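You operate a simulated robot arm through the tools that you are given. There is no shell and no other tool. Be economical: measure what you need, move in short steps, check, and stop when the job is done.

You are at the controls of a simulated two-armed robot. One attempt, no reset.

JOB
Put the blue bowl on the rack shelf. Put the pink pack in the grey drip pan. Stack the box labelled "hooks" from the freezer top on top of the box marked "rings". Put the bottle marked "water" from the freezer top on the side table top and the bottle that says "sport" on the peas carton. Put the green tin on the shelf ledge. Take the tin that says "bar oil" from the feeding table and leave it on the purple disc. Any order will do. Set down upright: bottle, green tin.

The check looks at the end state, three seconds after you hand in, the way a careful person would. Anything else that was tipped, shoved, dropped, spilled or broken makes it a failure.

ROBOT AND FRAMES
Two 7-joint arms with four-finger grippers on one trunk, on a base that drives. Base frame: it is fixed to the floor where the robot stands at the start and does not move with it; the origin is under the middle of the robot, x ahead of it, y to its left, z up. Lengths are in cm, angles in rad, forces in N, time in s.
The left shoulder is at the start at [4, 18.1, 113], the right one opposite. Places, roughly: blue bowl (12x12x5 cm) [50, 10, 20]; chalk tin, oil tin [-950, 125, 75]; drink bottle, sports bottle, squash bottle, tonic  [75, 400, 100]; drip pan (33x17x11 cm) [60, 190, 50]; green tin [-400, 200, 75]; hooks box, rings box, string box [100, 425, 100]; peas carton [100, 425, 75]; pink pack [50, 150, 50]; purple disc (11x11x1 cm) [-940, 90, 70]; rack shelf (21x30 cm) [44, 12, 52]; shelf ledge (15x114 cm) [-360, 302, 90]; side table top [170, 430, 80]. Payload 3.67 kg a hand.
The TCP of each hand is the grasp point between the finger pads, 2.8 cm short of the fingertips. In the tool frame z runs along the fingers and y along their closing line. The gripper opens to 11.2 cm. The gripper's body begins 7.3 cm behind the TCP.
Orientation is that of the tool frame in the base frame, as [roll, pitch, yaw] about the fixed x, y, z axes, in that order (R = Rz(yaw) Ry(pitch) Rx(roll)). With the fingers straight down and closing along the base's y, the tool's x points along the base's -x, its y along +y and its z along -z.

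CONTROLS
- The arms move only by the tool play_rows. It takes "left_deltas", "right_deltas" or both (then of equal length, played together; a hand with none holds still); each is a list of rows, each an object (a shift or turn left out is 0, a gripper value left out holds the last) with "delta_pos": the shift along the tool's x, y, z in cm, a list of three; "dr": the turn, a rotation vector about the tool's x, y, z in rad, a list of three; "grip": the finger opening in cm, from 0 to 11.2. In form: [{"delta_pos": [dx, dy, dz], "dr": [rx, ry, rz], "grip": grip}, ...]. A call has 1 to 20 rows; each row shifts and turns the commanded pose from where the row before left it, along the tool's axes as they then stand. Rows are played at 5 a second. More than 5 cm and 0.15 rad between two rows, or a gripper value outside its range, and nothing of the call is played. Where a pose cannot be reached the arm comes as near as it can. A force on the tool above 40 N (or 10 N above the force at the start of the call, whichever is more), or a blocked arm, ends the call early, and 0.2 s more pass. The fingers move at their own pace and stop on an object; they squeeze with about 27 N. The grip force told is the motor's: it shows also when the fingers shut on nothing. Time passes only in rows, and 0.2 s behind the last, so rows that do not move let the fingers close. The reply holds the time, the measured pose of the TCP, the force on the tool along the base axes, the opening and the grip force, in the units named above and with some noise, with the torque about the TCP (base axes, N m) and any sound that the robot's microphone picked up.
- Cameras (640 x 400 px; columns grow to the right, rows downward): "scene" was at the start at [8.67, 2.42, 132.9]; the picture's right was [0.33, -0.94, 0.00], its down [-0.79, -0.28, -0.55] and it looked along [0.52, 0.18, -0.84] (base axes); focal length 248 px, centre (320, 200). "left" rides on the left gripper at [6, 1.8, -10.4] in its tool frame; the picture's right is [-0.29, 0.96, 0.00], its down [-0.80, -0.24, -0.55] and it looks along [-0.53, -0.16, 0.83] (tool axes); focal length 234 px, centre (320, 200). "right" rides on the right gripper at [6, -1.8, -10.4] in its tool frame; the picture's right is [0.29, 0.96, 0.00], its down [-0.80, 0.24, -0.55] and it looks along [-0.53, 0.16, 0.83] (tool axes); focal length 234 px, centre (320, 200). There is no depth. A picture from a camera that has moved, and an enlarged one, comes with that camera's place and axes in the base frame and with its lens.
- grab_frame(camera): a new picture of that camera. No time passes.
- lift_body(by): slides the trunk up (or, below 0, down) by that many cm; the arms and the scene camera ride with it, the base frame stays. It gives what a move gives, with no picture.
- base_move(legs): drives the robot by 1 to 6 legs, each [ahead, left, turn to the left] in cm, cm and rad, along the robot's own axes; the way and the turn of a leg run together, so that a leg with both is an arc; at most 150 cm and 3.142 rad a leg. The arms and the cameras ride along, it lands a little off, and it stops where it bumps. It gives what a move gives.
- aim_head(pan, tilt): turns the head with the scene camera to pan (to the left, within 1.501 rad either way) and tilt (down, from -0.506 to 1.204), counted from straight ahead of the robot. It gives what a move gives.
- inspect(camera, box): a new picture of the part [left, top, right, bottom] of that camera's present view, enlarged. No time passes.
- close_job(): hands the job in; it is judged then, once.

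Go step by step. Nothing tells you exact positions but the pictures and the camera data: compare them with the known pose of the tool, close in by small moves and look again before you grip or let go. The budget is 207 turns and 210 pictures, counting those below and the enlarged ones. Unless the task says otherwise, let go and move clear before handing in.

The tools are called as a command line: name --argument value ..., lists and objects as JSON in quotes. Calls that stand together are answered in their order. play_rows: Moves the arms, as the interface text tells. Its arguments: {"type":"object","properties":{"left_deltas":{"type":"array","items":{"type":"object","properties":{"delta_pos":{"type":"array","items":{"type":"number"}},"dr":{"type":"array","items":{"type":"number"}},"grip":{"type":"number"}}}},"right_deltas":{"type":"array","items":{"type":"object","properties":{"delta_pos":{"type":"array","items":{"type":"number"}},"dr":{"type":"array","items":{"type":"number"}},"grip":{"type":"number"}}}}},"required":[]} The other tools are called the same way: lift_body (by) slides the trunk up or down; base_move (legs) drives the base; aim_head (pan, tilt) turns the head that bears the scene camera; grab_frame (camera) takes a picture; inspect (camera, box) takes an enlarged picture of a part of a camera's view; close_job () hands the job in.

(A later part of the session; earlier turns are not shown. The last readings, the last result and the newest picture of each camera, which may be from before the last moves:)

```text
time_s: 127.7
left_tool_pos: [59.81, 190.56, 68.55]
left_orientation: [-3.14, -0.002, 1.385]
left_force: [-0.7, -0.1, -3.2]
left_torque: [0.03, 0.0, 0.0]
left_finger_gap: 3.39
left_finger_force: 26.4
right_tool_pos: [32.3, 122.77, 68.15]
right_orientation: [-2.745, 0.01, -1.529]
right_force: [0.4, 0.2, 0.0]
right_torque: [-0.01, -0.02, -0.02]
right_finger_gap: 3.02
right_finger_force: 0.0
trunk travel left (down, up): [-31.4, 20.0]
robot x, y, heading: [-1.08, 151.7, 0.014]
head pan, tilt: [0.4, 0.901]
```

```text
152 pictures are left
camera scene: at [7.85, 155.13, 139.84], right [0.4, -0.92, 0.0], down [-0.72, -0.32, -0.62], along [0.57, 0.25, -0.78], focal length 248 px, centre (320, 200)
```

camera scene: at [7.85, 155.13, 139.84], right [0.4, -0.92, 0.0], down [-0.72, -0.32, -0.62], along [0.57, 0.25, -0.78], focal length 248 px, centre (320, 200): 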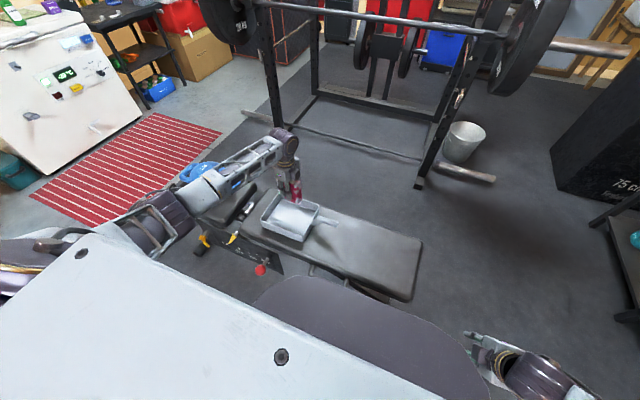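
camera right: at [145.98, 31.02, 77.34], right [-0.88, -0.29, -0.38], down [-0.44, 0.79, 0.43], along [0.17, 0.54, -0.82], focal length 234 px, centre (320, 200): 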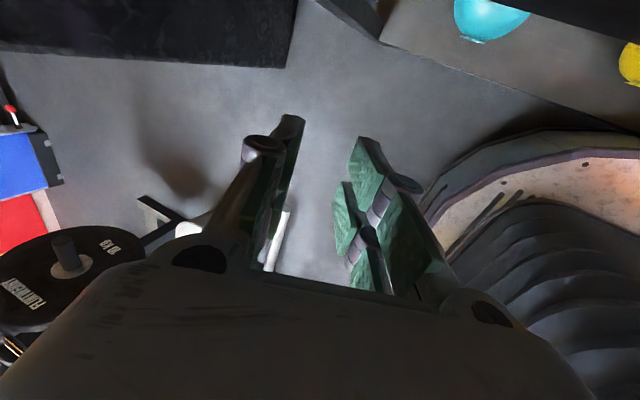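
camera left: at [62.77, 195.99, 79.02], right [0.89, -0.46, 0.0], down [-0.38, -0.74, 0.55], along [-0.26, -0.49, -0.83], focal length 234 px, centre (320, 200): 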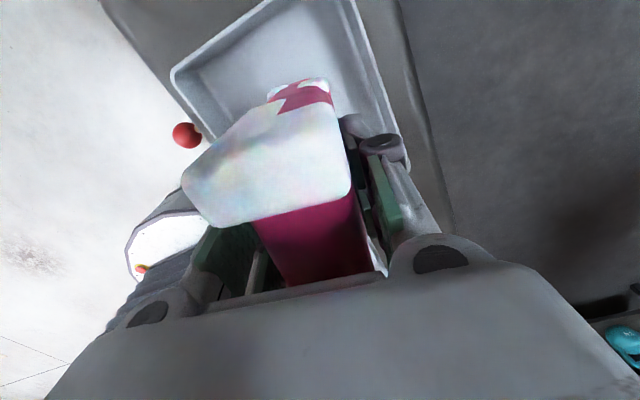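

Pan spans about x 49–66, y 180–200; the pack hangs above it. I shift 2 cm toward the pan's centre and lower.

play_rows --left_deltas '[{"delta_pos": [-0.3, -2, 0]}, {"delta_pos": [0, 0, 2]}, {"delta_pos": [0, 0, 2]}, {"delta_pos": [0, 0, 2]}, {"delta_pos": [0, 0, 2]}, {"delta_pos": [0, 0, 1.5]}, {"delta_pos": [0, 0, 0.5]}, {"delta_pos": [0, 0, 0.5]}, {"delta_pos": [0, 0, 0]}]'

grab_frame --camera "left"

inspect --camera "scene" --box '[200, 110, 440, 300]'

```text
time_s: 129.7
left_tool_pos: [57.79, 190.57, 57.9]
left_orientation: [-3.14, 0.0, 1.384]
left_force: [0.5, 0.2, -2.5]
left_torque: [0.02, 0.0, 0.0]
left_finger_gap: 3.38
left_finger_force: 27.2
right_tool_pos: [32.24, 122.78, 68.1]
right_orientation: [-2.741, 0.01, -1.53]
right_force: [0.5, -0.4, -0.3]
right_torque: [-0.03, 0.04, 0.0]
right_finger_gap: 2.96
right_finger_force: 0.1
trunk travel left (down, up): [-31.4, 20.0]
robot x, y, heading: [-0.95, 152.06, 0.014]
head pan, tilt: [0.4, 0.901]
```

```text
151 pictures are left
camera left: at [60.61, 196.06, 68.4], right [0.89, -0.46, 0.0], down [-0.38, -0.74, 0.55], along [-0.26, -0.49, -0.83], focal length 234 px, centre (320, 200)
```

left: 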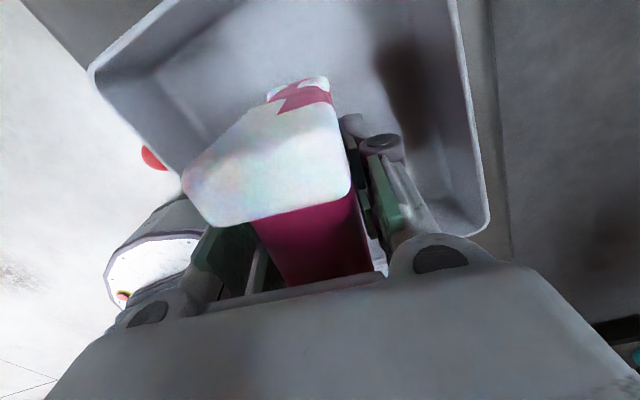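

```text
2.11 times, centred on (320, 205) of scene
camera zoom: at [7.84, 155.14, 139.84], right [0.4, -0.92, 0.0], down [-0.72, -0.32, -0.62], along [0.57, 0.25, -0.78], focal length 521 px, centre (320, 190)
```

zoom: 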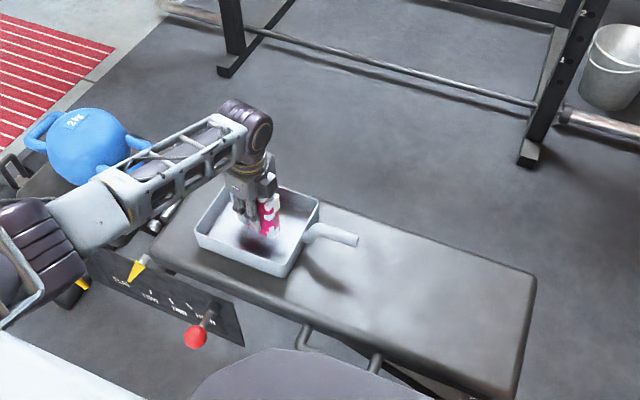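

The pack is well inside the pan's walls. I lower to contact.

play_rows --left_deltas '[{"delta_pos": [0, 0, 0.5]}, {"delta_pos": [0, 0, 0.5]}, {"delta_pos": [0, 0, 0.4]}, {"delta_pos": [0, 0, 0]}]'

```text
time_s: 130.7
left_tool_pos: [57.7, 190.6, 56.64]
left_orientation: [-3.141, -0.001, 1.386]
left_force: [0.4, 0.5, -3.4]
left_torque: [0.01, 0.01, -0.03]
left_finger_gap: 3.4
left_finger_force: 27.0
right_tool_pos: [32.28, 122.75, 67.92]
right_orientation: [-2.742, 0.01, -1.529]
right_force: [-1.0, 0.3, 0.5]
right_torque: [0.03, 0.01, -0.01]
right_finger_gap: 3.01
right_finger_force: 0.1
trunk travel left (down, up): [-31.4, 20.0]
robot x, y, heading: [-1.07, 151.77, 0.018]
head pan, tilt: [0.4, 0.901]
```

play_rows --left_deltas '[{"delta_pos": [0, 0, 0.3]}, {"delta_pos": [0, 0, 0.3]}, {"delta_pos": [0, 0, 0.3]}, {"delta_pos": [0, 0, 0]}]'

```text
time_s: 131.7
left_tool_pos: [57.86, 190.73, 55.96]
left_orientation: [3.14, -0.003, 1.387]
left_force: [-1.7, 2.9, 12.2]
left_torque: [-0.28, 0.28, -0.02]
left_finger_gap: 3.37
left_finger_force: 26.9
right_tool_pos: [32.23, 122.89, 68.23]
right_orientation: [-2.742, 0.01, -1.527]
right_force: [-0.3, 0.3, -0.1]
right_torque: [0.04, 0.01, -0.02]
right_finger_gap: 3.02
right_finger_force: 0.0
trunk travel left (down, up): [-31.4, 20.0]
robot x, y, heading: [-1.24, 151.82, 0.016]
head pan, tilt: [0.4, 0.901]
```

Contact with the pan floor (12 N). I ease back slightly, open in steps and rise straight up.

play_rows --left_deltas '[{"delta_pos": [0, 0, -0.3]}, {"grip": 4}, {"grip": 5}, {"grip": 6}, {"delta_pos": [0, 0, 0]}, {"delta_pos": [0, 0, -2]}, {"delta_pos": [0, 0, -3]}, {"delta_pos": [0, 0, -3]}, {"delta_pos": [0, 0, -4]}, {"delta_pos": [0, 0, -4]}, {"delta_pos": [0, 0, 0]}]'

grab_frame --camera "left"

inspect --camera "scene" --box '[200, 110, 440, 300]'

```text
time_s: 134.1
left_tool_pos: [57.83, 190.33, 71.97]
left_orientation: [-3.141, -0.002, 1.387]
left_force: [0.7, 0.3, -0.6]
left_torque: [-0.01, 0.02, -0.03]
left_finger_gap: 6.0
left_finger_force: 0.0
right_tool_pos: [32.28, 122.71, 68.07]
right_orientation: [-2.744, 0.01, -1.529]
right_force: [0.4, 0.4, -0.1]
right_torque: [0.03, 0.05, 0.02]
right_finger_gap: 3.0
right_finger_force: 0.0
trunk travel left (down, up): [-31.4, 20.0]
robot x, y, heading: [-0.94, 151.97, 0.015]
head pan, tilt: [0.4, 0.901]
```

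```text
149 pictures are left
camera left: at [60.73, 195.83, 82.48], right [0.89, -0.46, 0.0], down [-0.38, -0.74, 0.55], along [-0.26, -0.49, -0.83], focal length 234 px, centre (320, 200)
```

left: 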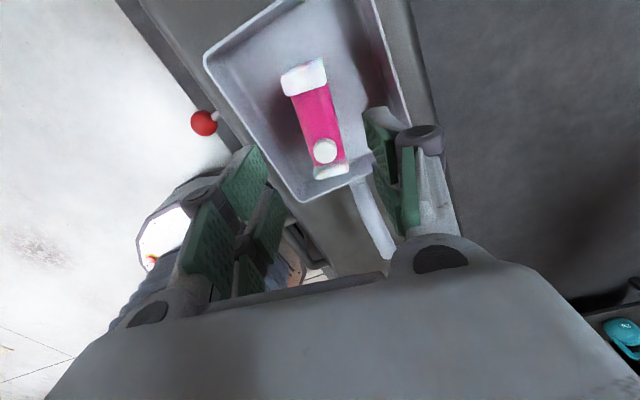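

```text
2.11 times, centred on (320, 205) of scene
camera zoom: at [7.85, 155.14, 139.84], right [0.4, -0.92, 0.0], down [-0.72, -0.32, -0.62], along [0.57, 0.25, -0.78], focal length 521 px, centre (320, 190)
```

zoom: 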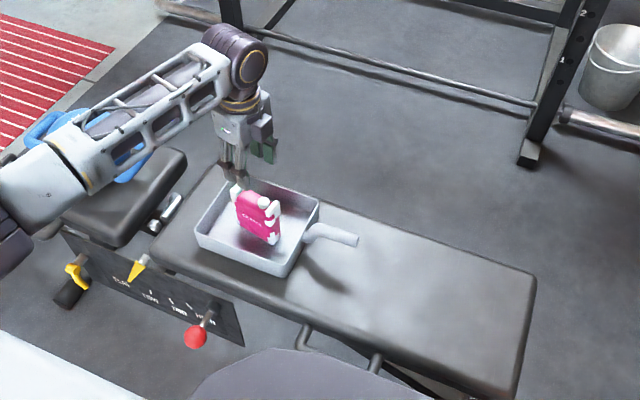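

Pack stands in the pan. Next the freezer: I raise and retract the arm, back off, and drive toward the far wall.

play_rows --left_deltas '[{"delta_pos": [-0.5, -3.5, -1]}, {"delta_pos": [-0.5, -3.5, -1]}, {"delta_pos": [-0.5, -3.5, -1]}, {"delta_pos": [-0.5, -3.5, -1]}, {"delta_pos": [-0.5, -3.5, -1]}, {"delta_pos": [0, 0, 0], "grip": 11.2}]'

base_move --legs '[[-60, 0, 0], [0, 0, 1.556]]'

aim_head --pan -0.3 --tilt 0.5

grab_frame --camera "scene"

```text
time_s: 135.4
left_tool_pos: [40.11, 191.24, 76.85]
left_orientation: [-3.14, -0.002, 1.385]
left_force: [-0.5, -0.5, 0.0]
left_torque: [-0.02, 0.02, 0.03]
left_finger_gap: 10.72
left_finger_force: 0.2
right_tool_pos: [32.19, 122.86, 67.98]
right_orientation: [-2.745, 0.011, -1.527]
right_force: [0.2, -0.6, -0.1]
right_torque: [0.01, 0.03, -0.04]
right_finger_gap: 3.02
right_finger_force: 0.1
trunk travel left (down, up): [-31.4, 20.0]
robot x, y, heading: [-0.95, 151.61, 0.015]
head pan, tilt: [0.4, 0.901]
```

```text
time_s: 143.1
left_tool_pos: [-99.34, 193.66, 76.99]
left_orientation: [-3.138, -0.001, 2.931]
left_force: [0.9, 0.5, 0.4]
left_torque: [0.03, 0.02, 0.04]
left_finger_gap: 11.23
left_finger_force: 0.1
right_tool_pos: [-31.12, 183.98, 67.99]
right_orientation: [-2.743, 0.01, 0.018]
right_force: [-0.6, 0.6, 0.3]
right_torque: [0.0, 0.02, -0.03]
right_finger_gap: 3.01
right_finger_force: 0.0
trunk travel left (down, up): [-31.4, 20.0]
robot x, y, heading: [-61.41, 151.22, 1.563]
head pan, tilt: [0.4, 0.901]
```

```text
time_s: 144.2
left_tool_pos: [-99.35, 193.63, 76.88]
left_orientation: [-3.141, -0.001, 2.931]
left_force: [0.0, -0.2, 0.0]
left_torque: [-0.01, 0.01, 0.04]
left_finger_gap: 11.22
left_finger_force: 0.0
right_tool_pos: [-31.04, 184.0, 68.1]
right_orientation: [-2.741, 0.011, 0.017]
right_force: [0.1, 0.2, -0.5]
right_torque: [0.03, -0.03, -0.03]
right_finger_gap: 3.01
right_finger_force: 0.1
trunk travel left (down, up): [-31.4, 20.0]
robot x, y, heading: [-61.1, 151.38, 1.558]
head pan, tilt: [-0.3, 0.499]
```

```text
147 pictures are left
camera scene: at [-58.29, 162.13, 143.23], right [0.95, -0.3, 0.0], down [-0.15, -0.46, -0.88], along [0.27, 0.84, -0.48], focal length 248 px, centre (320, 200)
```

scene: 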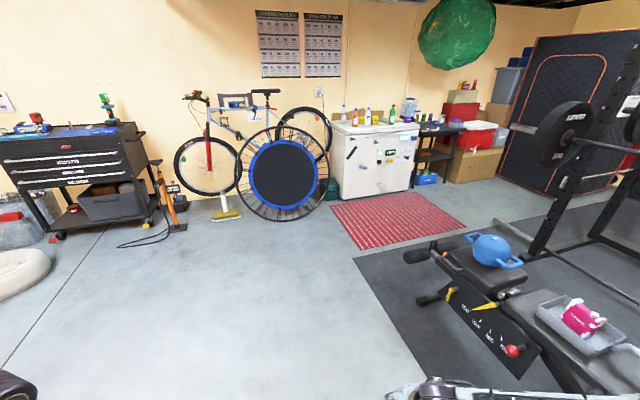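

The freezer spans about x 45–140 with its front near y≈410. I drive along the free floor at y≈312 to come in front of it.

base_move --legs '[[150, 0, 0.008], [12, 0, 0]]'

base_move --legs '[[0, -140, 0]]'

aim_head --pan 0.0 --tilt 0.5

grab_frame --camera "scene"

```text
time_s: 152.7
left_tool_pos: [-99.39, 356.34, 76.91]
left_orientation: [-3.14, -0.003, 2.942]
left_force: [-0.7, 0.2, 0.7]
left_torque: [0.02, -0.02, -0.02]
left_finger_gap: 11.17
left_finger_force: 0.1
right_tool_pos: [-30.95, 347.27, 68.12]
right_orientation: [-2.743, 0.012, 0.03]
right_force: [1.1, 0.5, -0.5]
right_torque: [0.01, 0.01, 0.04]
right_finger_gap: 3.0
right_finger_force: 0.0
trunk travel left (down, up): [-31.4, 20.0]
robot x, y, heading: [-60.34, 314.1, 1.572]
head pan, tilt: [-0.3, 0.499]
```

```text
time_s: 159.9
left_tool_pos: [39.8, 356.87, 77.04]
left_orientation: [-3.14, -0.003, 2.955]
left_force: [0.0, -0.3, 0.0]
left_torque: [-0.03, -0.02, 0.0]
left_finger_gap: 11.2
left_finger_force: 0.1
right_tool_pos: [108.3, 348.85, 68.13]
right_orientation: [-2.742, 0.011, 0.043]
right_force: [0.7, -0.3, 0.0]
right_torque: [0.01, 0.02, -0.02]
right_finger_gap: 3.0
right_finger_force: 0.1
trunk travel left (down, up): [-31.4, 20.0]
robot x, y, heading: [78.98, 315.7, 1.581]
head pan, tilt: [-0.3, 0.499]
```

```text
time_s: 160.7
left_tool_pos: [39.72, 356.95, 76.99]
left_orientation: [-3.139, -0.002, 2.954]
left_force: [0.2, -0.6, 0.0]
left_torque: [0.04, -0.02, 0.01]
left_finger_gap: 11.2
left_finger_force: 0.1
right_tool_pos: [108.08, 348.75, 68.07]
right_orientation: [-2.745, 0.01, 0.041]
right_force: [0.3, -0.9, -0.2]
right_torque: [-0.03, 0.02, 0.01]
right_finger_gap: 3.0
right_finger_force: 0.1
trunk travel left (down, up): [-31.4, 20.0]
robot x, y, heading: [78.95, 315.53, 1.583]
head pan, tilt: [0.0, 0.499]
```

```text
146 pictures are left
camera scene: at [78.8, 326.69, 143.23], right [1.0, 0.01, 0.0], down [0.01, -0.48, -0.88], along [-0.01, 0.88, -0.48], focal length 248 px, centre (320, 200)
```

scene: 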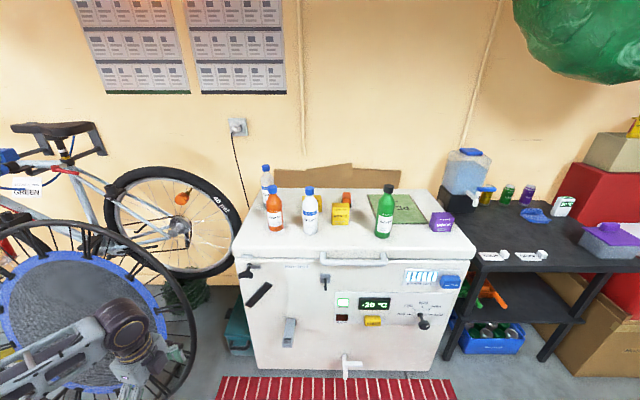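

inspect --camera "scene" --box '[235, 150, 405, 260]'

inspect --camera "scene" --box '[380, 140, 620, 290]'

```text
3.64 times, centred on (320, 205) of scene
camera zoom: at [78.8, 326.69, 143.23], right [1.0, 0.01, 0.0], down [0.01, -0.48, -0.88], along [-0.01, 0.88, -0.48], focal length 900 px, centre (320, 182)
```

zoom: 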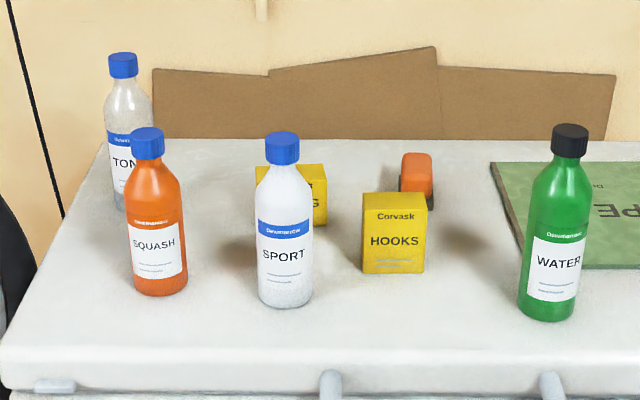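

```text
2.67 times, centred on (500, 215) of scene
camera zoom: at [78.8, 326.69, 143.23], right [1.0, 0.01, 0.0], down [0.01, -0.48, -0.88], along [-0.01, 0.88, -0.48], focal length 660 px, centre (-160, 160)
```

zoom: 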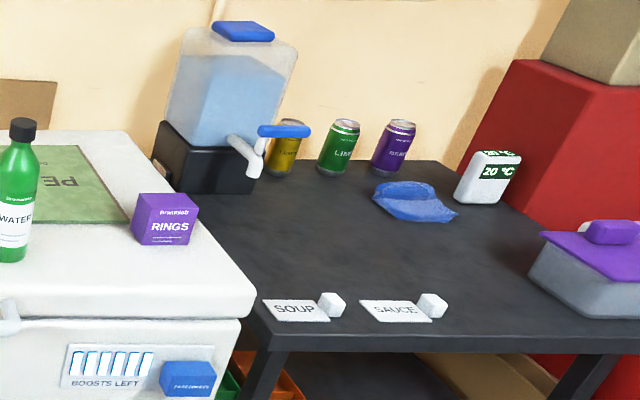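

Freezer top: squash, sport, tonic, water bottles, yellow hooks and string boxes, purple rings box, and the flat green peas carton lying there; the side table is on the right. I set the right hand to a forward-tilted pose with sideways closing and tuck the left hand back.

play_rows --right_deltas '[{"dr": [0, 0, 0.131]}, {"dr": [0, 0, 0.131]}, {"dr": [0, 0, 0.131]}, {"dr": [0, 0, 0.131]}, {"dr": [0, 0, 0.131]}, {"dr": [0, 0, 0.131]}, {"dr": [0, 0, 0.131]}, {"dr": [0, 0, 0.131]}, {"dr": [0, 0, 0.131]}, {"dr": [0, 0, 0.131]}, {"dr": [0, 0, 0.131]}, {"dr": [0, 0, 0.131]}, {"dr": [0, -0.14, 0]}, {"dr": [0, -0.14, 0]}, {"dr": [0, -0.14, 0]}, {"grip": 11.2}]' --left_deltas '[{"delta_pos": [0, -3.7, 0]}, {"delta_pos": [0, -3.7, 0]}, {"delta_pos": [0, -3.7, 0]}, {"delta_pos": [0, -3.7, 0]}, {}, {}, {}, {}, {}, {}, {}, {}, {}, {}, {}, {}]'

lift_body --by 19

grab_frame --camera "right"

grab_frame --camera "scene"

```text
time_s: 164.1
left_tool_pos: [36.81, 342.25, 77.23]
left_orientation: [-3.14, -0.001, 2.955]
left_force: [-0.3, 0.2, 0.7]
left_torque: [-0.02, 0.02, 0.02]
left_finger_gap: 11.18
left_finger_force: 0.0
right_tool_pos: [108.19, 348.74, 68.17]
right_orientation: [3.126, 0.817, -1.544]
right_force: [-0.7, 1.2, -0.8]
right_torque: [0.0, 0.0, 0.0]
right_finger_gap: 8.04
right_finger_force: 0.1
trunk travel left (down, up): [-31.4, 20.0]
robot x, y, heading: [78.93, 315.46, 1.584]
head pan, tilt: [0.0, 0.499]
```

```text
time_s: 166.2
left_tool_pos: [36.88, 342.3, 96.1]
left_orientation: [-3.141, -0.001, 2.955]
left_force: [-0.2, 0.7, 0.7]
left_torque: [0.0, 0.0, 0.02]
left_finger_gap: 11.22
left_finger_force: 0.1
right_tool_pos: [108.08, 348.75, 87.12]
right_orientation: [3.126, 0.82, -1.543]
right_force: [-0.1, -0.3, 0.3]
right_torque: [0.01, 0.03, -0.01]
right_finger_gap: 11.19
right_finger_force: 0.1
trunk travel left (down, up): [-50.4, 1.0]
robot x, y, heading: [78.96, 315.42, 1.584]
head pan, tilt: [0.0, 0.499]
```

```text
143 pictures are left
camera right: at [110.4, 337.23, 89.82], right [-0.95, -0.23, -0.2], down [-0.23, 0.13, 0.96], along [-0.2, 0.96, -0.18], focal length 234 px, centre (320, 200)
```

right: 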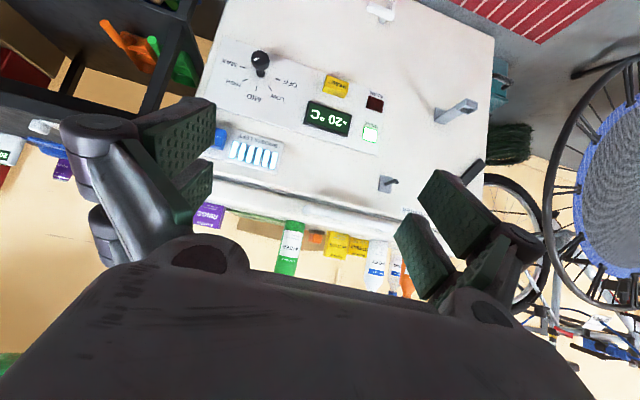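

```text
142 pictures are left
camera scene: at [78.8, 326.69, 162.29], right [1.0, 0.01, 0.0], down [0.01, -0.48, -0.88], along [-0.01, 0.88, -0.48], focal length 248 px, centre (320, 200)
```

scene: 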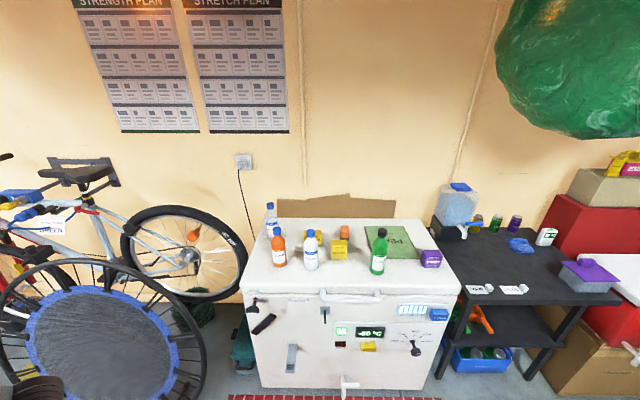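

Freezer top comes out at z≈88, the water bottle at about (101.5, 401). I raise the hand 10 cm and drive up close.

play_rows --right_deltas '[{"delta_pos": [-2.43, 0, -2.27]}, {"delta_pos": [-2.43, 0, -2.27]}, {"delta_pos": [-2.43, 0, -2.27]}, {}]'

base_move --legs '[[32, 0, -0.012], [0, -7, 0]]'

grab_frame --camera "right"

aim_head --pan -0.2 --tilt 0.9

grab_frame --camera "scene"

```text
time_s: 167.2
left_tool_pos: [36.81, 342.25, 96.15]
left_orientation: [-3.14, -0.003, 2.953]
left_force: [-0.8, 0.4, 0.1]
left_torque: [0.01, 0.0, 0.03]
left_finger_gap: 11.17
left_finger_force: 0.1
right_tool_pos: [108.17, 349.17, 96.76]
right_orientation: [3.126, 0.819, -1.543]
right_force: [-0.3, 0.6, -0.9]
right_torque: [0.0, 0.02, -0.01]
right_finger_gap: 11.21
right_finger_force: 0.1
trunk travel left (down, up): [-50.4, 1.0]
robot x, y, heading: [78.67, 315.57, 1.581]
head pan, tilt: [0.0, 0.499]
```

```text
time_s: 170.0
left_tool_pos: [43.24, 373.68, 95.99]
left_orientation: [-3.14, 0.002, 2.943]
left_force: [-1.6, -1.2, -0.2]
left_torque: [0.0, -0.04, -0.02]
left_finger_gap: 11.2
left_finger_force: 0.0
right_tool_pos: [114.67, 380.03, 96.92]
right_orientation: [3.131, 0.819, -1.551]
right_force: [-0.9, -0.4, 0.6]
right_torque: [-0.05, -0.02, -0.02]
right_finger_gap: 11.2
right_finger_force: 0.0
trunk travel left (down, up): [-50.4, 1.0]
robot x, y, heading: [85.49, 346.63, 1.575]
head pan, tilt: [0.0, 0.499]
```

```text
141 pictures are left
camera right: at [116.78, 368.4, 99.6], right [-0.95, -0.23, -0.2], down [-0.24, 0.13, 0.96], along [-0.19, 0.97, -0.18], focal length 234 px, centre (320, 200)
```

right: 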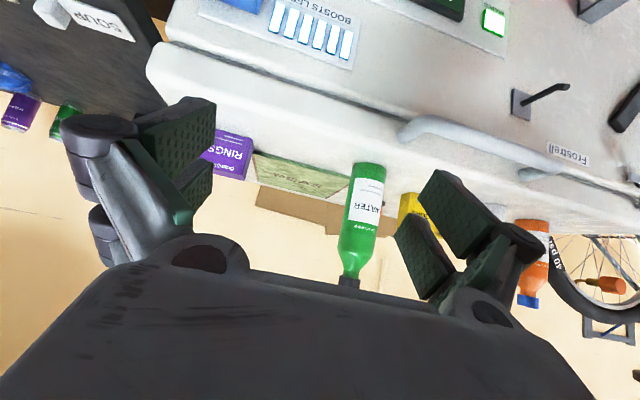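

```text
time_s: 170.8
left_tool_pos: [43.8, 373.79, 96.31]
left_orientation: [-3.14, -0.003, 2.942]
left_force: [-0.1, -0.3, -1.1]
left_torque: [0.0, 0.02, -0.01]
left_finger_gap: 11.22
left_finger_force: 0.1
right_tool_pos: [115.23, 380.1, 96.7]
right_orientation: [3.122, 0.818, -1.554]
right_force: [0.7, 0.6, 0.3]
right_torque: [0.01, 0.04, -0.01]
right_finger_gap: 11.18
right_finger_force: 0.0
trunk travel left (down, up): [-50.4, 1.0]
robot x, y, heading: [85.65, 346.87, 1.574]
head pan, tilt: [-0.201, 0.901]
```

```text
140 pictures are left
camera scene: at [87.19, 356.22, 158.89], right [0.98, -0.2, 0.0], down [-0.15, -0.77, -0.62], along [0.12, 0.61, -0.78], focal length 248 px, centre (320, 200)
```

scene: 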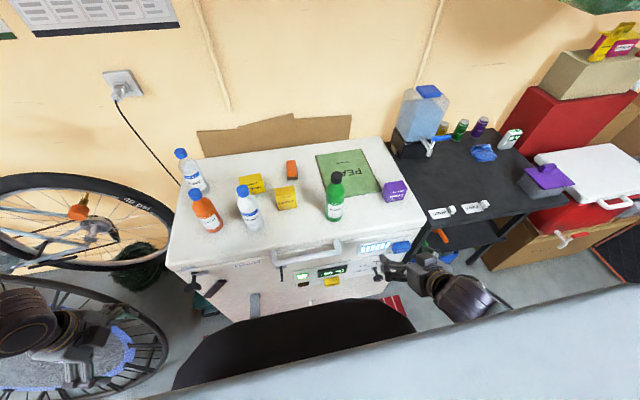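

Water bottle ≈ (102.5, 403). I move the open hand in front of it and check before closing in.

play_rows --right_deltas '[{"delta_pos": [0, 2.5, 0]}, {"delta_pos": [0, 2.5, 0]}, {"delta_pos": [0, 2.5, 0]}, {"delta_pos": [0, 2.5, 0]}, {"delta_pos": [0, 2.3, 0]}, {"delta_pos": [-1.8, 0, 1.9]}, {"delta_pos": [-1.8, 0, 1.9]}, {"delta_pos": [-1.8, 0, 1.9]}, {"delta_pos": [-1.8, 0, 1.9]}, {}]'

grab_frame --camera "right"

inspect --camera "scene" --box '[220, 130, 440, 290]'

```text
time_s: 173.0
left_tool_pos: [43.61, 373.81, 96.23]
left_orientation: [-3.14, -0.001, 2.945]
left_force: [0.1, 0.4, -0.5]
left_torque: [0.01, -0.01, 0.0]
left_finger_gap: 11.17
left_finger_force: 0.1
right_tool_pos: [102.46, 390.25, 96.9]
right_orientation: [3.126, 0.819, -1.554]
right_force: [0.1, 0.3, 0.0]
right_torque: [0.02, 0.01, 0.0]
right_finger_gap: 11.19
right_finger_force: 0.0
right hand out of reach, approached as far as the arm can: row 1
trunk travel left (down, up): [-50.4, 1.0]
robot x, y, heading: [85.67, 346.55, 1.574]
head pan, tilt: [-0.201, 0.901]
```

```text
139 pictures are left
camera right: at [104.57, 378.54, 99.55], right [-0.95, -0.22, -0.2], down [-0.23, 0.13, 0.96], along [-0.19, 0.97, -0.18], focal length 234 px, centre (320, 200)
```

right: 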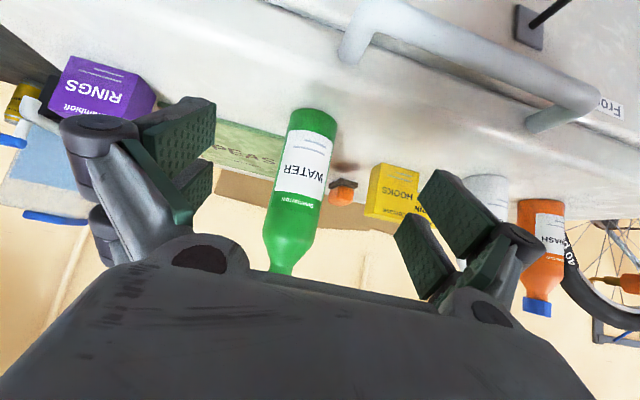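

```text
2.50 times, centred on (330, 210) of scene
camera zoom: at [86.95, 356.15, 158.89], right [0.98, -0.2, 0.0], down [-0.15, -0.77, -0.62], along [0.12, 0.61, -0.78], focal length 619 px, centre (295, 175)
```

zoom: 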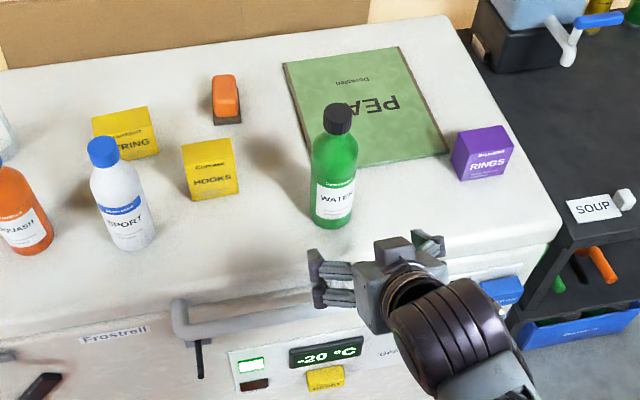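

Aligned (bottle axis x≈102.2, height ~21). I advance 13 cm so the bottle comes between the pads, then close.

play_rows --right_deltas '[{"delta_pos": [-1.5, 0, 1.6]}, {"delta_pos": [-1.5, 0, 1.6]}, {"delta_pos": [-1.5, 0, 1.6]}, {"delta_pos": [-1.5, 0, 1.6]}, {"delta_pos": [-1.5, 0, 1.6]}, {"delta_pos": [-1.4, 0, 1.6]}, {}]'

grab_frame --camera "right"

inspect --camera "scene" --box '[220, 130, 440, 290]'

```text
time_s: 174.6
left_tool_pos: [43.52, 373.88, 96.13]
left_orientation: [-3.141, -0.004, 2.943]
left_force: [-0.2, -0.8, 0.5]
left_torque: [0.03, -0.01, 0.03]
left_finger_gap: 11.21
left_finger_force: 0.1
right_tool_pos: [102.01, 403.3, 96.65]
right_orientation: [3.123, 0.817, -1.554]
right_force: [-0.1, -0.9, 1.6]
right_torque: [-0.02, 0.03, 0.01]
right_finger_gap: 11.19
right_finger_force: 0.1
trunk travel left (down, up): [-50.4, 1.0]
robot x, y, heading: [85.02, 346.55, 1.573]
head pan, tilt: [-0.201, 0.901]
```

```text
137 pictures are left
camera right: at [104.21, 391.74, 99.36], right [-0.95, -0.23, -0.2], down [-0.23, 0.13, 0.96], along [-0.19, 0.97, -0.18], focal length 234 px, centre (320, 200)
```

right: 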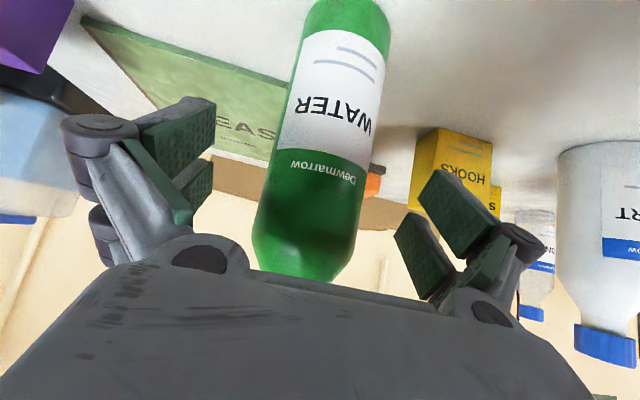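

```text
2.50 times, centred on (330, 210) of scene
camera zoom: at [86.94, 356.18, 158.89], right [0.98, -0.2, 0.0], down [-0.15, -0.77, -0.62], along [0.12, 0.61, -0.78], focal length 619 px, centre (295, 175)
```

zoom: 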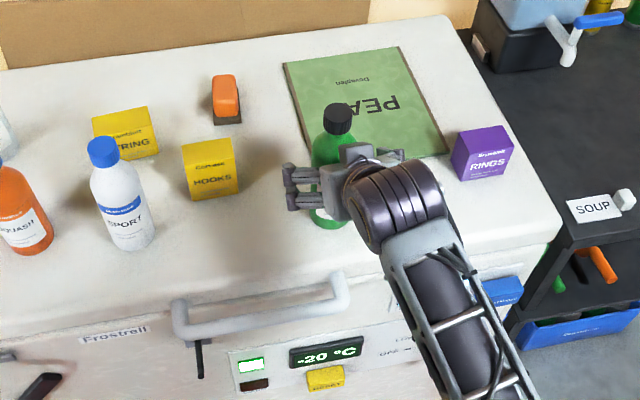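

The bottle is between the pads, slightly beyond the grasp point. I go 1.2 cm further, then close gently.

play_rows --right_deltas '[{"delta_pos": [-0.82, 0, 0.88]}, {"grip": 9}, {"grip": 8}, {"grip": 7}, {"grip": 6}, {"grip": 5}, {"grip": 4}, {"grip": 4}]'

grab_frame --camera "right"

```text
time_s: 176.4
left_tool_pos: [43.57, 373.79, 96.23]
left_orientation: [-3.139, -0.003, 2.945]
left_force: [-1.1, -0.1, -0.9]
left_torque: [-0.01, -0.01, -0.01]
left_finger_gap: 11.2
left_finger_force: 0.1
right_tool_pos: [102.0, 404.53, 96.62]
right_orientation: [3.123, 0.818, -1.554]
right_force: [0.7, -0.8, 0.5]
right_torque: [-0.04, -0.04, 0.0]
right_finger_gap: 5.95
right_finger_force: 27.3
trunk travel left (down, up): [-50.4, 1.0]
robot x, y, heading: [85.47, 346.64, 1.576]
head pan, tilt: [-0.201, 0.901]
```

```text
135 pictures are left
camera right: at [104.2, 392.93, 99.34], right [-0.95, -0.23, -0.2], down [-0.23, 0.13, 0.96], along [-0.19, 0.97, -0.18], focal length 234 px, centre (320, 200)
```

right: 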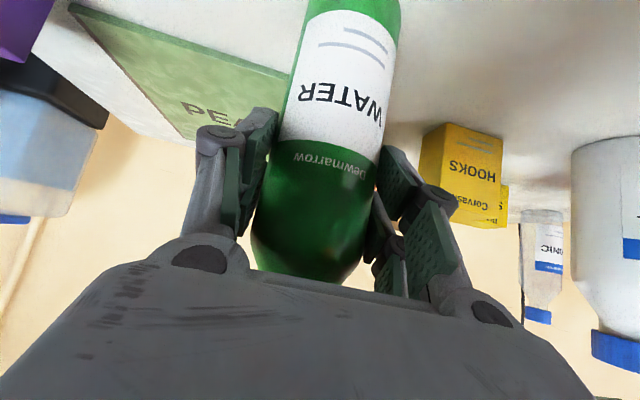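

Bottle held (6 cm dia). I lift it 12 cm and move right over to the side table.

play_rows --right_deltas '[{"delta_pos": [-1.46, 0, -1.36]}, {"delta_pos": [-1.46, 0, -1.36]}, {"delta_pos": [-1.46, 0, -1.36]}, {"delta_pos": [-1.46, 0, -1.36]}, {"delta_pos": [-1.46, 0, -1.36]}, {"delta_pos": [-1.46, 0, -1.36]}, {}]'

grab_frame --camera "scene"

```text
time_s: 178.0
left_tool_pos: [43.59, 373.91, 96.03]
left_orientation: [-3.141, -0.004, 2.946]
left_force: [0.0, 0.0, -0.9]
left_torque: [0.02, 0.0, 0.0]
left_finger_gap: 11.2
left_finger_force: 0.1
right_tool_pos: [102.25, 404.52, 108.46]
right_orientation: [3.124, 0.819, -1.555]
right_force: [-0.9, 0.1, -3.6]
right_torque: [-0.02, -0.01, 0.01]
right_finger_gap: 5.94
right_finger_force: 27.1
trunk travel left (down, up): [-50.4, 1.0]
robot x, y, heading: [85.54, 346.76, 1.578]
head pan, tilt: [-0.201, 0.901]
```

```text
134 pictures are left
camera scene: at [86.94, 356.27, 158.88], right [0.98, -0.2, 0.0], down [-0.15, -0.77, -0.62], along [0.12, 0.61, -0.78], focal length 248 px, centre (320, 200)
```

scene: 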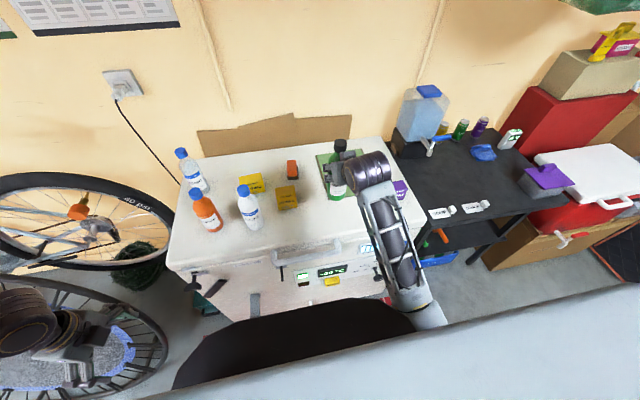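

Clear. I strafe right 50 cm.

base_move --legs '[[0, -50, -0.007]]'

grab_frame --camera "scene"

grab_frame --camera "right"

```text
time_s: 181.1
left_tool_pos: [94.66, 374.03, 96.19]
left_orientation: [-3.139, -0.003, 2.936]
left_force: [-0.3, 0.7, -0.1]
left_torque: [-0.03, 0.02, 0.01]
left_finger_gap: 11.16
left_finger_force: 0.1
right_tool_pos: [153.61, 404.42, 108.59]
right_orientation: [3.126, 0.82, -1.562]
right_force: [-0.3, -0.8, -2.9]
right_torque: [-0.01, 0.02, -0.02]
right_finger_gap: 5.94
right_finger_force: 26.7
trunk travel left (down, up): [-50.4, 1.0]
robot x, y, heading: [136.4, 347.04, 1.568]
head pan, tilt: [-0.201, 0.901]
```

```text
133 pictures are left
camera scene: at [137.77, 356.17, 158.88], right [0.98, -0.21, 0.0], down [-0.16, -0.77, -0.62], along [0.13, 0.61, -0.78], focal length 248 px, centre (320, 200)
```

scene: 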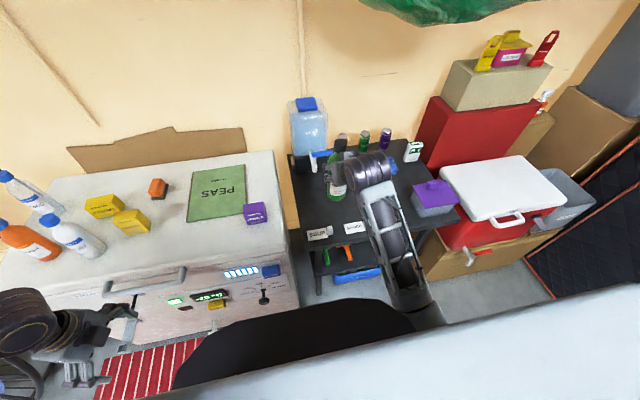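

```text
132 pictures are left
camera right: at [155.59, 392.69, 111.29], right [-0.96, -0.22, -0.2], down [-0.23, 0.14, 0.96], along [-0.18, 0.97, -0.18], focal length 234 px, centre (320, 200)
```

right: 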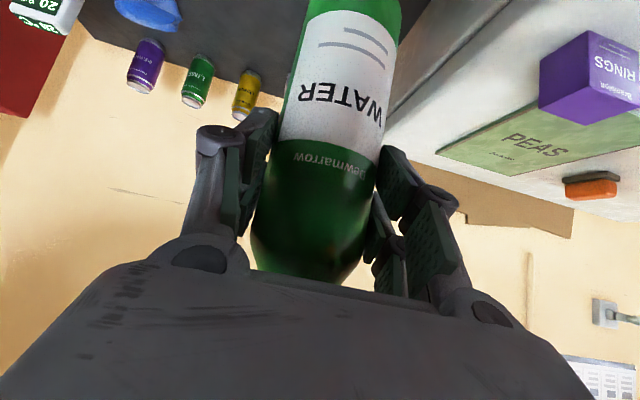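

Cards reach back to y≈406; I'll set the bottle at about (157, 416), clear of cards and dispenser. I move the base forward 5, and the arm forward and down.

base_move --legs '[[5, -3, 0.003]]'

play_rows --right_deltas '[{"delta_pos": [-1.5, 0, 1.6]}, {"delta_pos": [-1.5, 0, 1.6]}, {"delta_pos": [-1.5, 0, 1.6]}, {"delta_pos": [1.46, 0, 1.36]}, {"delta_pos": [1.46, 0, 1.36]}, {"delta_pos": [1.46, 0, 1.36]}, {"delta_pos": [1.46, 0, 1.36]}, {}]'

inspect --camera "scene" --box '[260, 90, 460, 260]'

grab_frame --camera "right"

```text
time_s: 182.1
left_tool_pos: [97.24, 378.42, 96.12]
left_orientation: [3.14, 0.001, 2.938]
left_force: [-0.5, -0.9, 0.7]
left_torque: [0.1, 0.0, -0.02]
left_finger_gap: 11.22
left_finger_force: 0.0
right_tool_pos: [156.04, 408.73, 108.88]
right_orientation: [3.13, 0.822, -1.556]
right_force: [-1.3, -1.1, -1.9]
right_torque: [-0.05, -0.04, -0.03]
right_finger_gap: 5.93
right_finger_force: 26.9
trunk travel left (down, up): [-50.4, 1.0]
robot x, y, heading: [139.06, 351.16, 1.568]
head pan, tilt: [-0.201, 0.901]
```

```text
time_s: 183.8
left_tool_pos: [97.54, 378.82, 96.13]
left_orientation: [-3.139, -0.004, 2.938]
left_force: [-0.3, 0.2, 0.2]
left_torque: [0.0, 0.0, 0.03]
left_finger_gap: 11.2
left_finger_force: 0.1
right_tool_pos: [156.07, 415.7, 100.66]
right_orientation: [3.123, 0.819, -1.561]
right_force: [1.0, -0.3, -2.6]
right_torque: [-0.04, 0.03, 0.02]
right_finger_gap: 5.94
right_finger_force: 26.6
trunk travel left (down, up): [-50.4, 1.0]
robot x, y, heading: [139.25, 351.28, 1.565]
head pan, tilt: [-0.201, 0.901]
```

```text
2.35 times, centred on (360, 175) of scene
camera zoom: at [140.78, 360.93, 158.88], right [0.98, -0.2, 0.0], down [-0.16, -0.77, -0.62], along [0.13, 0.61, -0.78], focal length 583 px, centre (226, 259)
```

zoom: 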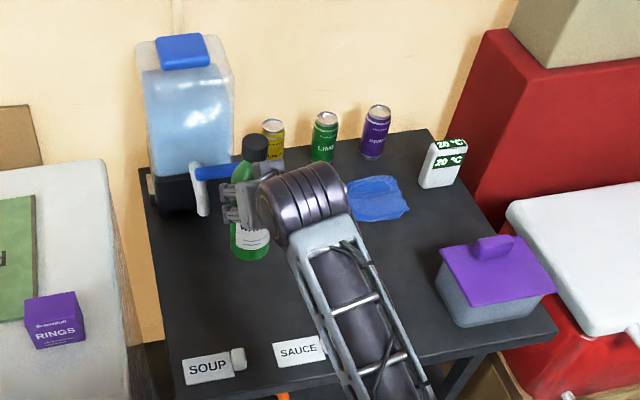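

```text
130 pictures are left
camera right: at [158.23, 404.02, 103.41], right [-0.96, -0.22, -0.2], down [-0.23, 0.13, 0.96], along [-0.19, 0.97, -0.18], focal length 234 px, centre (320, 200)
```

right: 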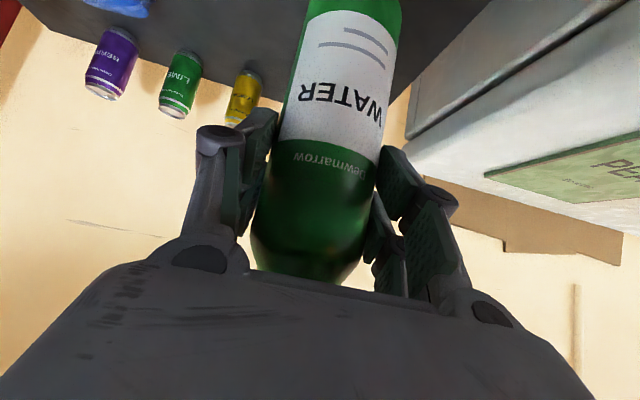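

Clear around. I lower 10 cm, then feel for the tabletop.

play_rows --right_deltas '[{"delta_pos": [1.46, 0, 1.36]}, {"delta_pos": [1.46, 0, 1.36]}, {"delta_pos": [1.46, 0, 1.36]}, {"delta_pos": [1.46, 0, 1.36]}, {"delta_pos": [0.73, 0, 0.68]}, {}]'

inspect --camera "scene" --box '[260, 90, 460, 260]'

```text
time_s: 185.2
left_tool_pos: [97.69, 378.72, 96.09]
left_orientation: [-3.139, -0.003, 2.939]
left_force: [0.4, 0.0, -0.2]
left_torque: [-0.02, 0.02, 0.0]
left_finger_gap: 11.2
left_finger_force: 0.0
right_tool_pos: [156.07, 415.81, 91.58]
right_orientation: [3.123, 0.818, -1.562]
right_force: [1.1, 1.0, -3.1]
right_torque: [-0.04, 0.03, -0.03]
right_finger_gap: 5.95
right_finger_force: 27.1
trunk travel left (down, up): [-50.4, 1.0]
robot x, y, heading: [139.39, 351.07, 1.566]
head pan, tilt: [-0.201, 0.901]
```

```text
2.35 times, centred on (360, 175) of scene
camera zoom: at [140.81, 360.95, 158.88], right [0.98, -0.2, 0.0], down [-0.16, -0.77, -0.62], along [0.13, 0.61, -0.78], focal length 583 px, centre (226, 259)
```

zoom: 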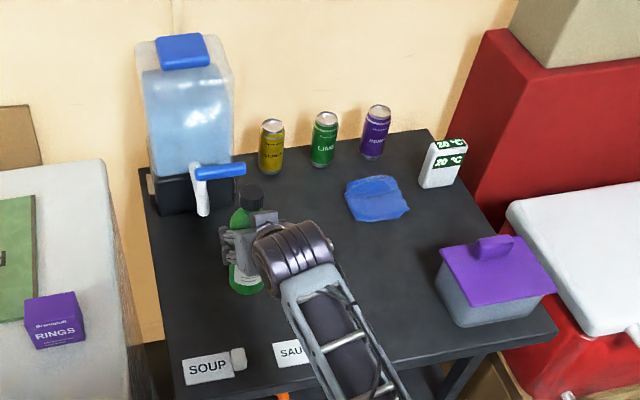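

play_rows --right_deltas '[{"delta_pos": [0.51, 0, 0.48]}, {"delta_pos": [0.51, 0, 0.48]}, {"delta_pos": [0.37, 0, 0.34]}, {"delta_pos": [0.37, 0, 0.34]}, {"delta_pos": [0.3, 0, 0.27]}, {}]'

```text
time_s: 186.7
left_tool_pos: [97.57, 378.85, 96.18]
left_orientation: [-3.139, -0.002, 2.94]
left_force: [-0.3, 0.0, -0.5]
left_torque: [0.0, 0.02, 0.0]
left_finger_gap: 11.19
left_finger_force: 0.0
right_tool_pos: [155.93, 415.69, 88.75]
right_orientation: [3.122, 0.817, -1.56]
right_force: [-0.5, 0.3, -4.1]
right_torque: [-0.03, 0.02, 0.0]
right_finger_gap: 5.94
right_finger_force: 27.1
trunk travel left (down, up): [-50.4, 1.0]
robot x, y, heading: [139.23, 351.51, 1.564]
head pan, tilt: [-0.201, 0.901]
```

Not yet in contact; I continue in small steps.

play_rows --right_deltas '[{"delta_pos": [0.3, 0, 0.27]}, {"delta_pos": [0.3, 0, 0.27]}, {"delta_pos": [0.3, 0, 0.27]}, {"delta_pos": [0.3, 0, 0.27]}, {}]'

```text
time_s: 187.8
left_tool_pos: [97.66, 378.89, 96.06]
left_orientation: [-3.139, -0.003, 2.94]
left_force: [-0.4, 0.1, 0.2]
left_torque: [-0.01, 0.01, -0.01]
left_finger_gap: 11.17
left_finger_force: 0.1
right_tool_pos: [155.87, 415.62, 87.14]
right_orientation: [3.124, 0.815, -1.56]
right_force: [0.3, 0.0, -3.3]
right_torque: [-0.06, -0.02, -0.01]
right_finger_gap: 5.93
right_finger_force: 26.9
trunk travel left (down, up): [-50.4, 1.0]
robot x, y, heading: [139.37, 351.4, 1.567]
head pan, tilt: [-0.201, 0.901]
```

inspect --camera "scene" --box '[290, 140, 400, 230]'

grab_frame --camera "right"

```text
4.44 times, centred on (345, 185) of scene
camera zoom: at [140.81, 360.95, 158.88], right [0.98, -0.2, 0.0], down [-0.16, -0.77, -0.62], along [0.13, 0.61, -0.78], focal length 1100 px, centre (209, 267)
```

zoom: 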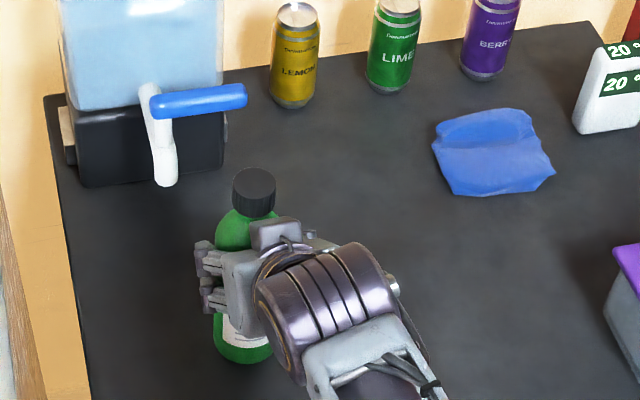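

```text
127 pictures are left
camera right: at [157.99, 404.02, 89.86], right [-0.96, -0.22, -0.2], down [-0.23, 0.14, 0.96], along [-0.18, 0.97, -0.18], focal length 234 px, centre (320, 200)
```

right: 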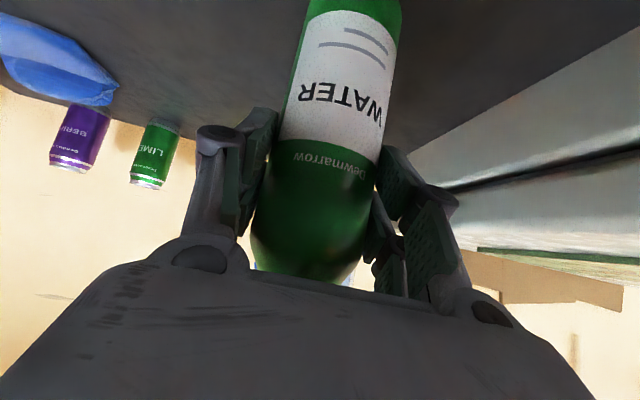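

Still a small gap; keep feeling downward.

play_rows --right_deltas '[{"delta_pos": [0.3, 0, 0.27]}, {"delta_pos": [0.3, 0, 0.27]}, {"delta_pos": [0.3, 0, 0.27]}, {"delta_pos": [0.22, 0, 0.2]}, {}]'

```text
time_s: 189.1
left_tool_pos: [97.56, 378.71, 96.13]
left_orientation: [-3.141, -0.003, 2.941]
left_force: [-0.1, 0.8, -0.2]
left_torque: [0.02, -0.04, 0.04]
left_finger_gap: 11.19
left_finger_force: 0.0
right_tool_pos: [155.82, 415.6, 85.98]
right_orientation: [3.122, 0.823, -1.56]
right_force: [-0.7, 6.1, 21.1]
right_torque: [0.4, -0.05, 0.0]
right_finger_gap: 5.99
right_finger_force: 27.1
trunk travel left (down, up): [-50.4, 1.0]
robot x, y, heading: [138.99, 351.32, 1.565]
head pan, tilt: [-0.201, 0.901]
```

Contact. I relieve the pressure, open, and back straight out.

play_rows --right_deltas '[{"delta_pos": [-0.29, 0, -0.27]}, {"grip": 7}, {"grip": 9}, {"grip": 11.2}, {}, {"delta_pos": [1.4, 0, -1.5]}, {"delta_pos": [1.4, 0, -1.5]}, {"delta_pos": [1.2, 0, -1.7]}, {"delta_pos": [1.0, 0, -1.8]}, {"delta_pos": [0.5, 0, -2]}, {"delta_pos": [0, 0, -3]}, {"delta_pos": [-1, 0, -3]}, {}]'

grab_frame --camera "scene"

```text
time_s: 191.8
left_tool_pos: [97.56, 378.72, 96.12]
left_orientation: [-3.137, -0.004, 2.941]
left_force: [-0.5, 0.7, -0.2]
left_torque: [-0.04, 0.0, 0.03]
left_finger_gap: 11.2
left_finger_force: 0.2
right_tool_pos: [156.36, 401.96, 92.66]
right_orientation: [3.125, 0.817, -1.56]
right_force: [-0.9, 0.5, 0.7]
right_torque: [0.01, 0.01, 0.02]
right_finger_gap: 11.19
right_finger_force: 0.1
trunk travel left (down, up): [-50.4, 1.0]
robot x, y, heading: [139.69, 351.48, 1.567]
head pan, tilt: [-0.201, 0.901]
```

```text
126 pictures are left
camera scene: at [140.81, 360.97, 158.88], right [0.98, -0.2, 0.0], down [-0.16, -0.77, -0.62], along [0.13, 0.61, -0.78], focal length 248 px, centre (320, 200)
```

scene: 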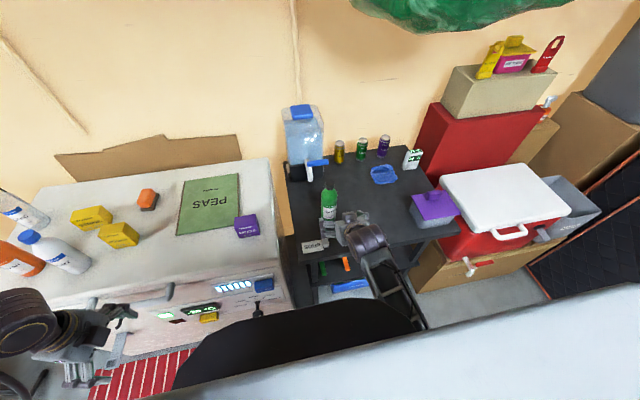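

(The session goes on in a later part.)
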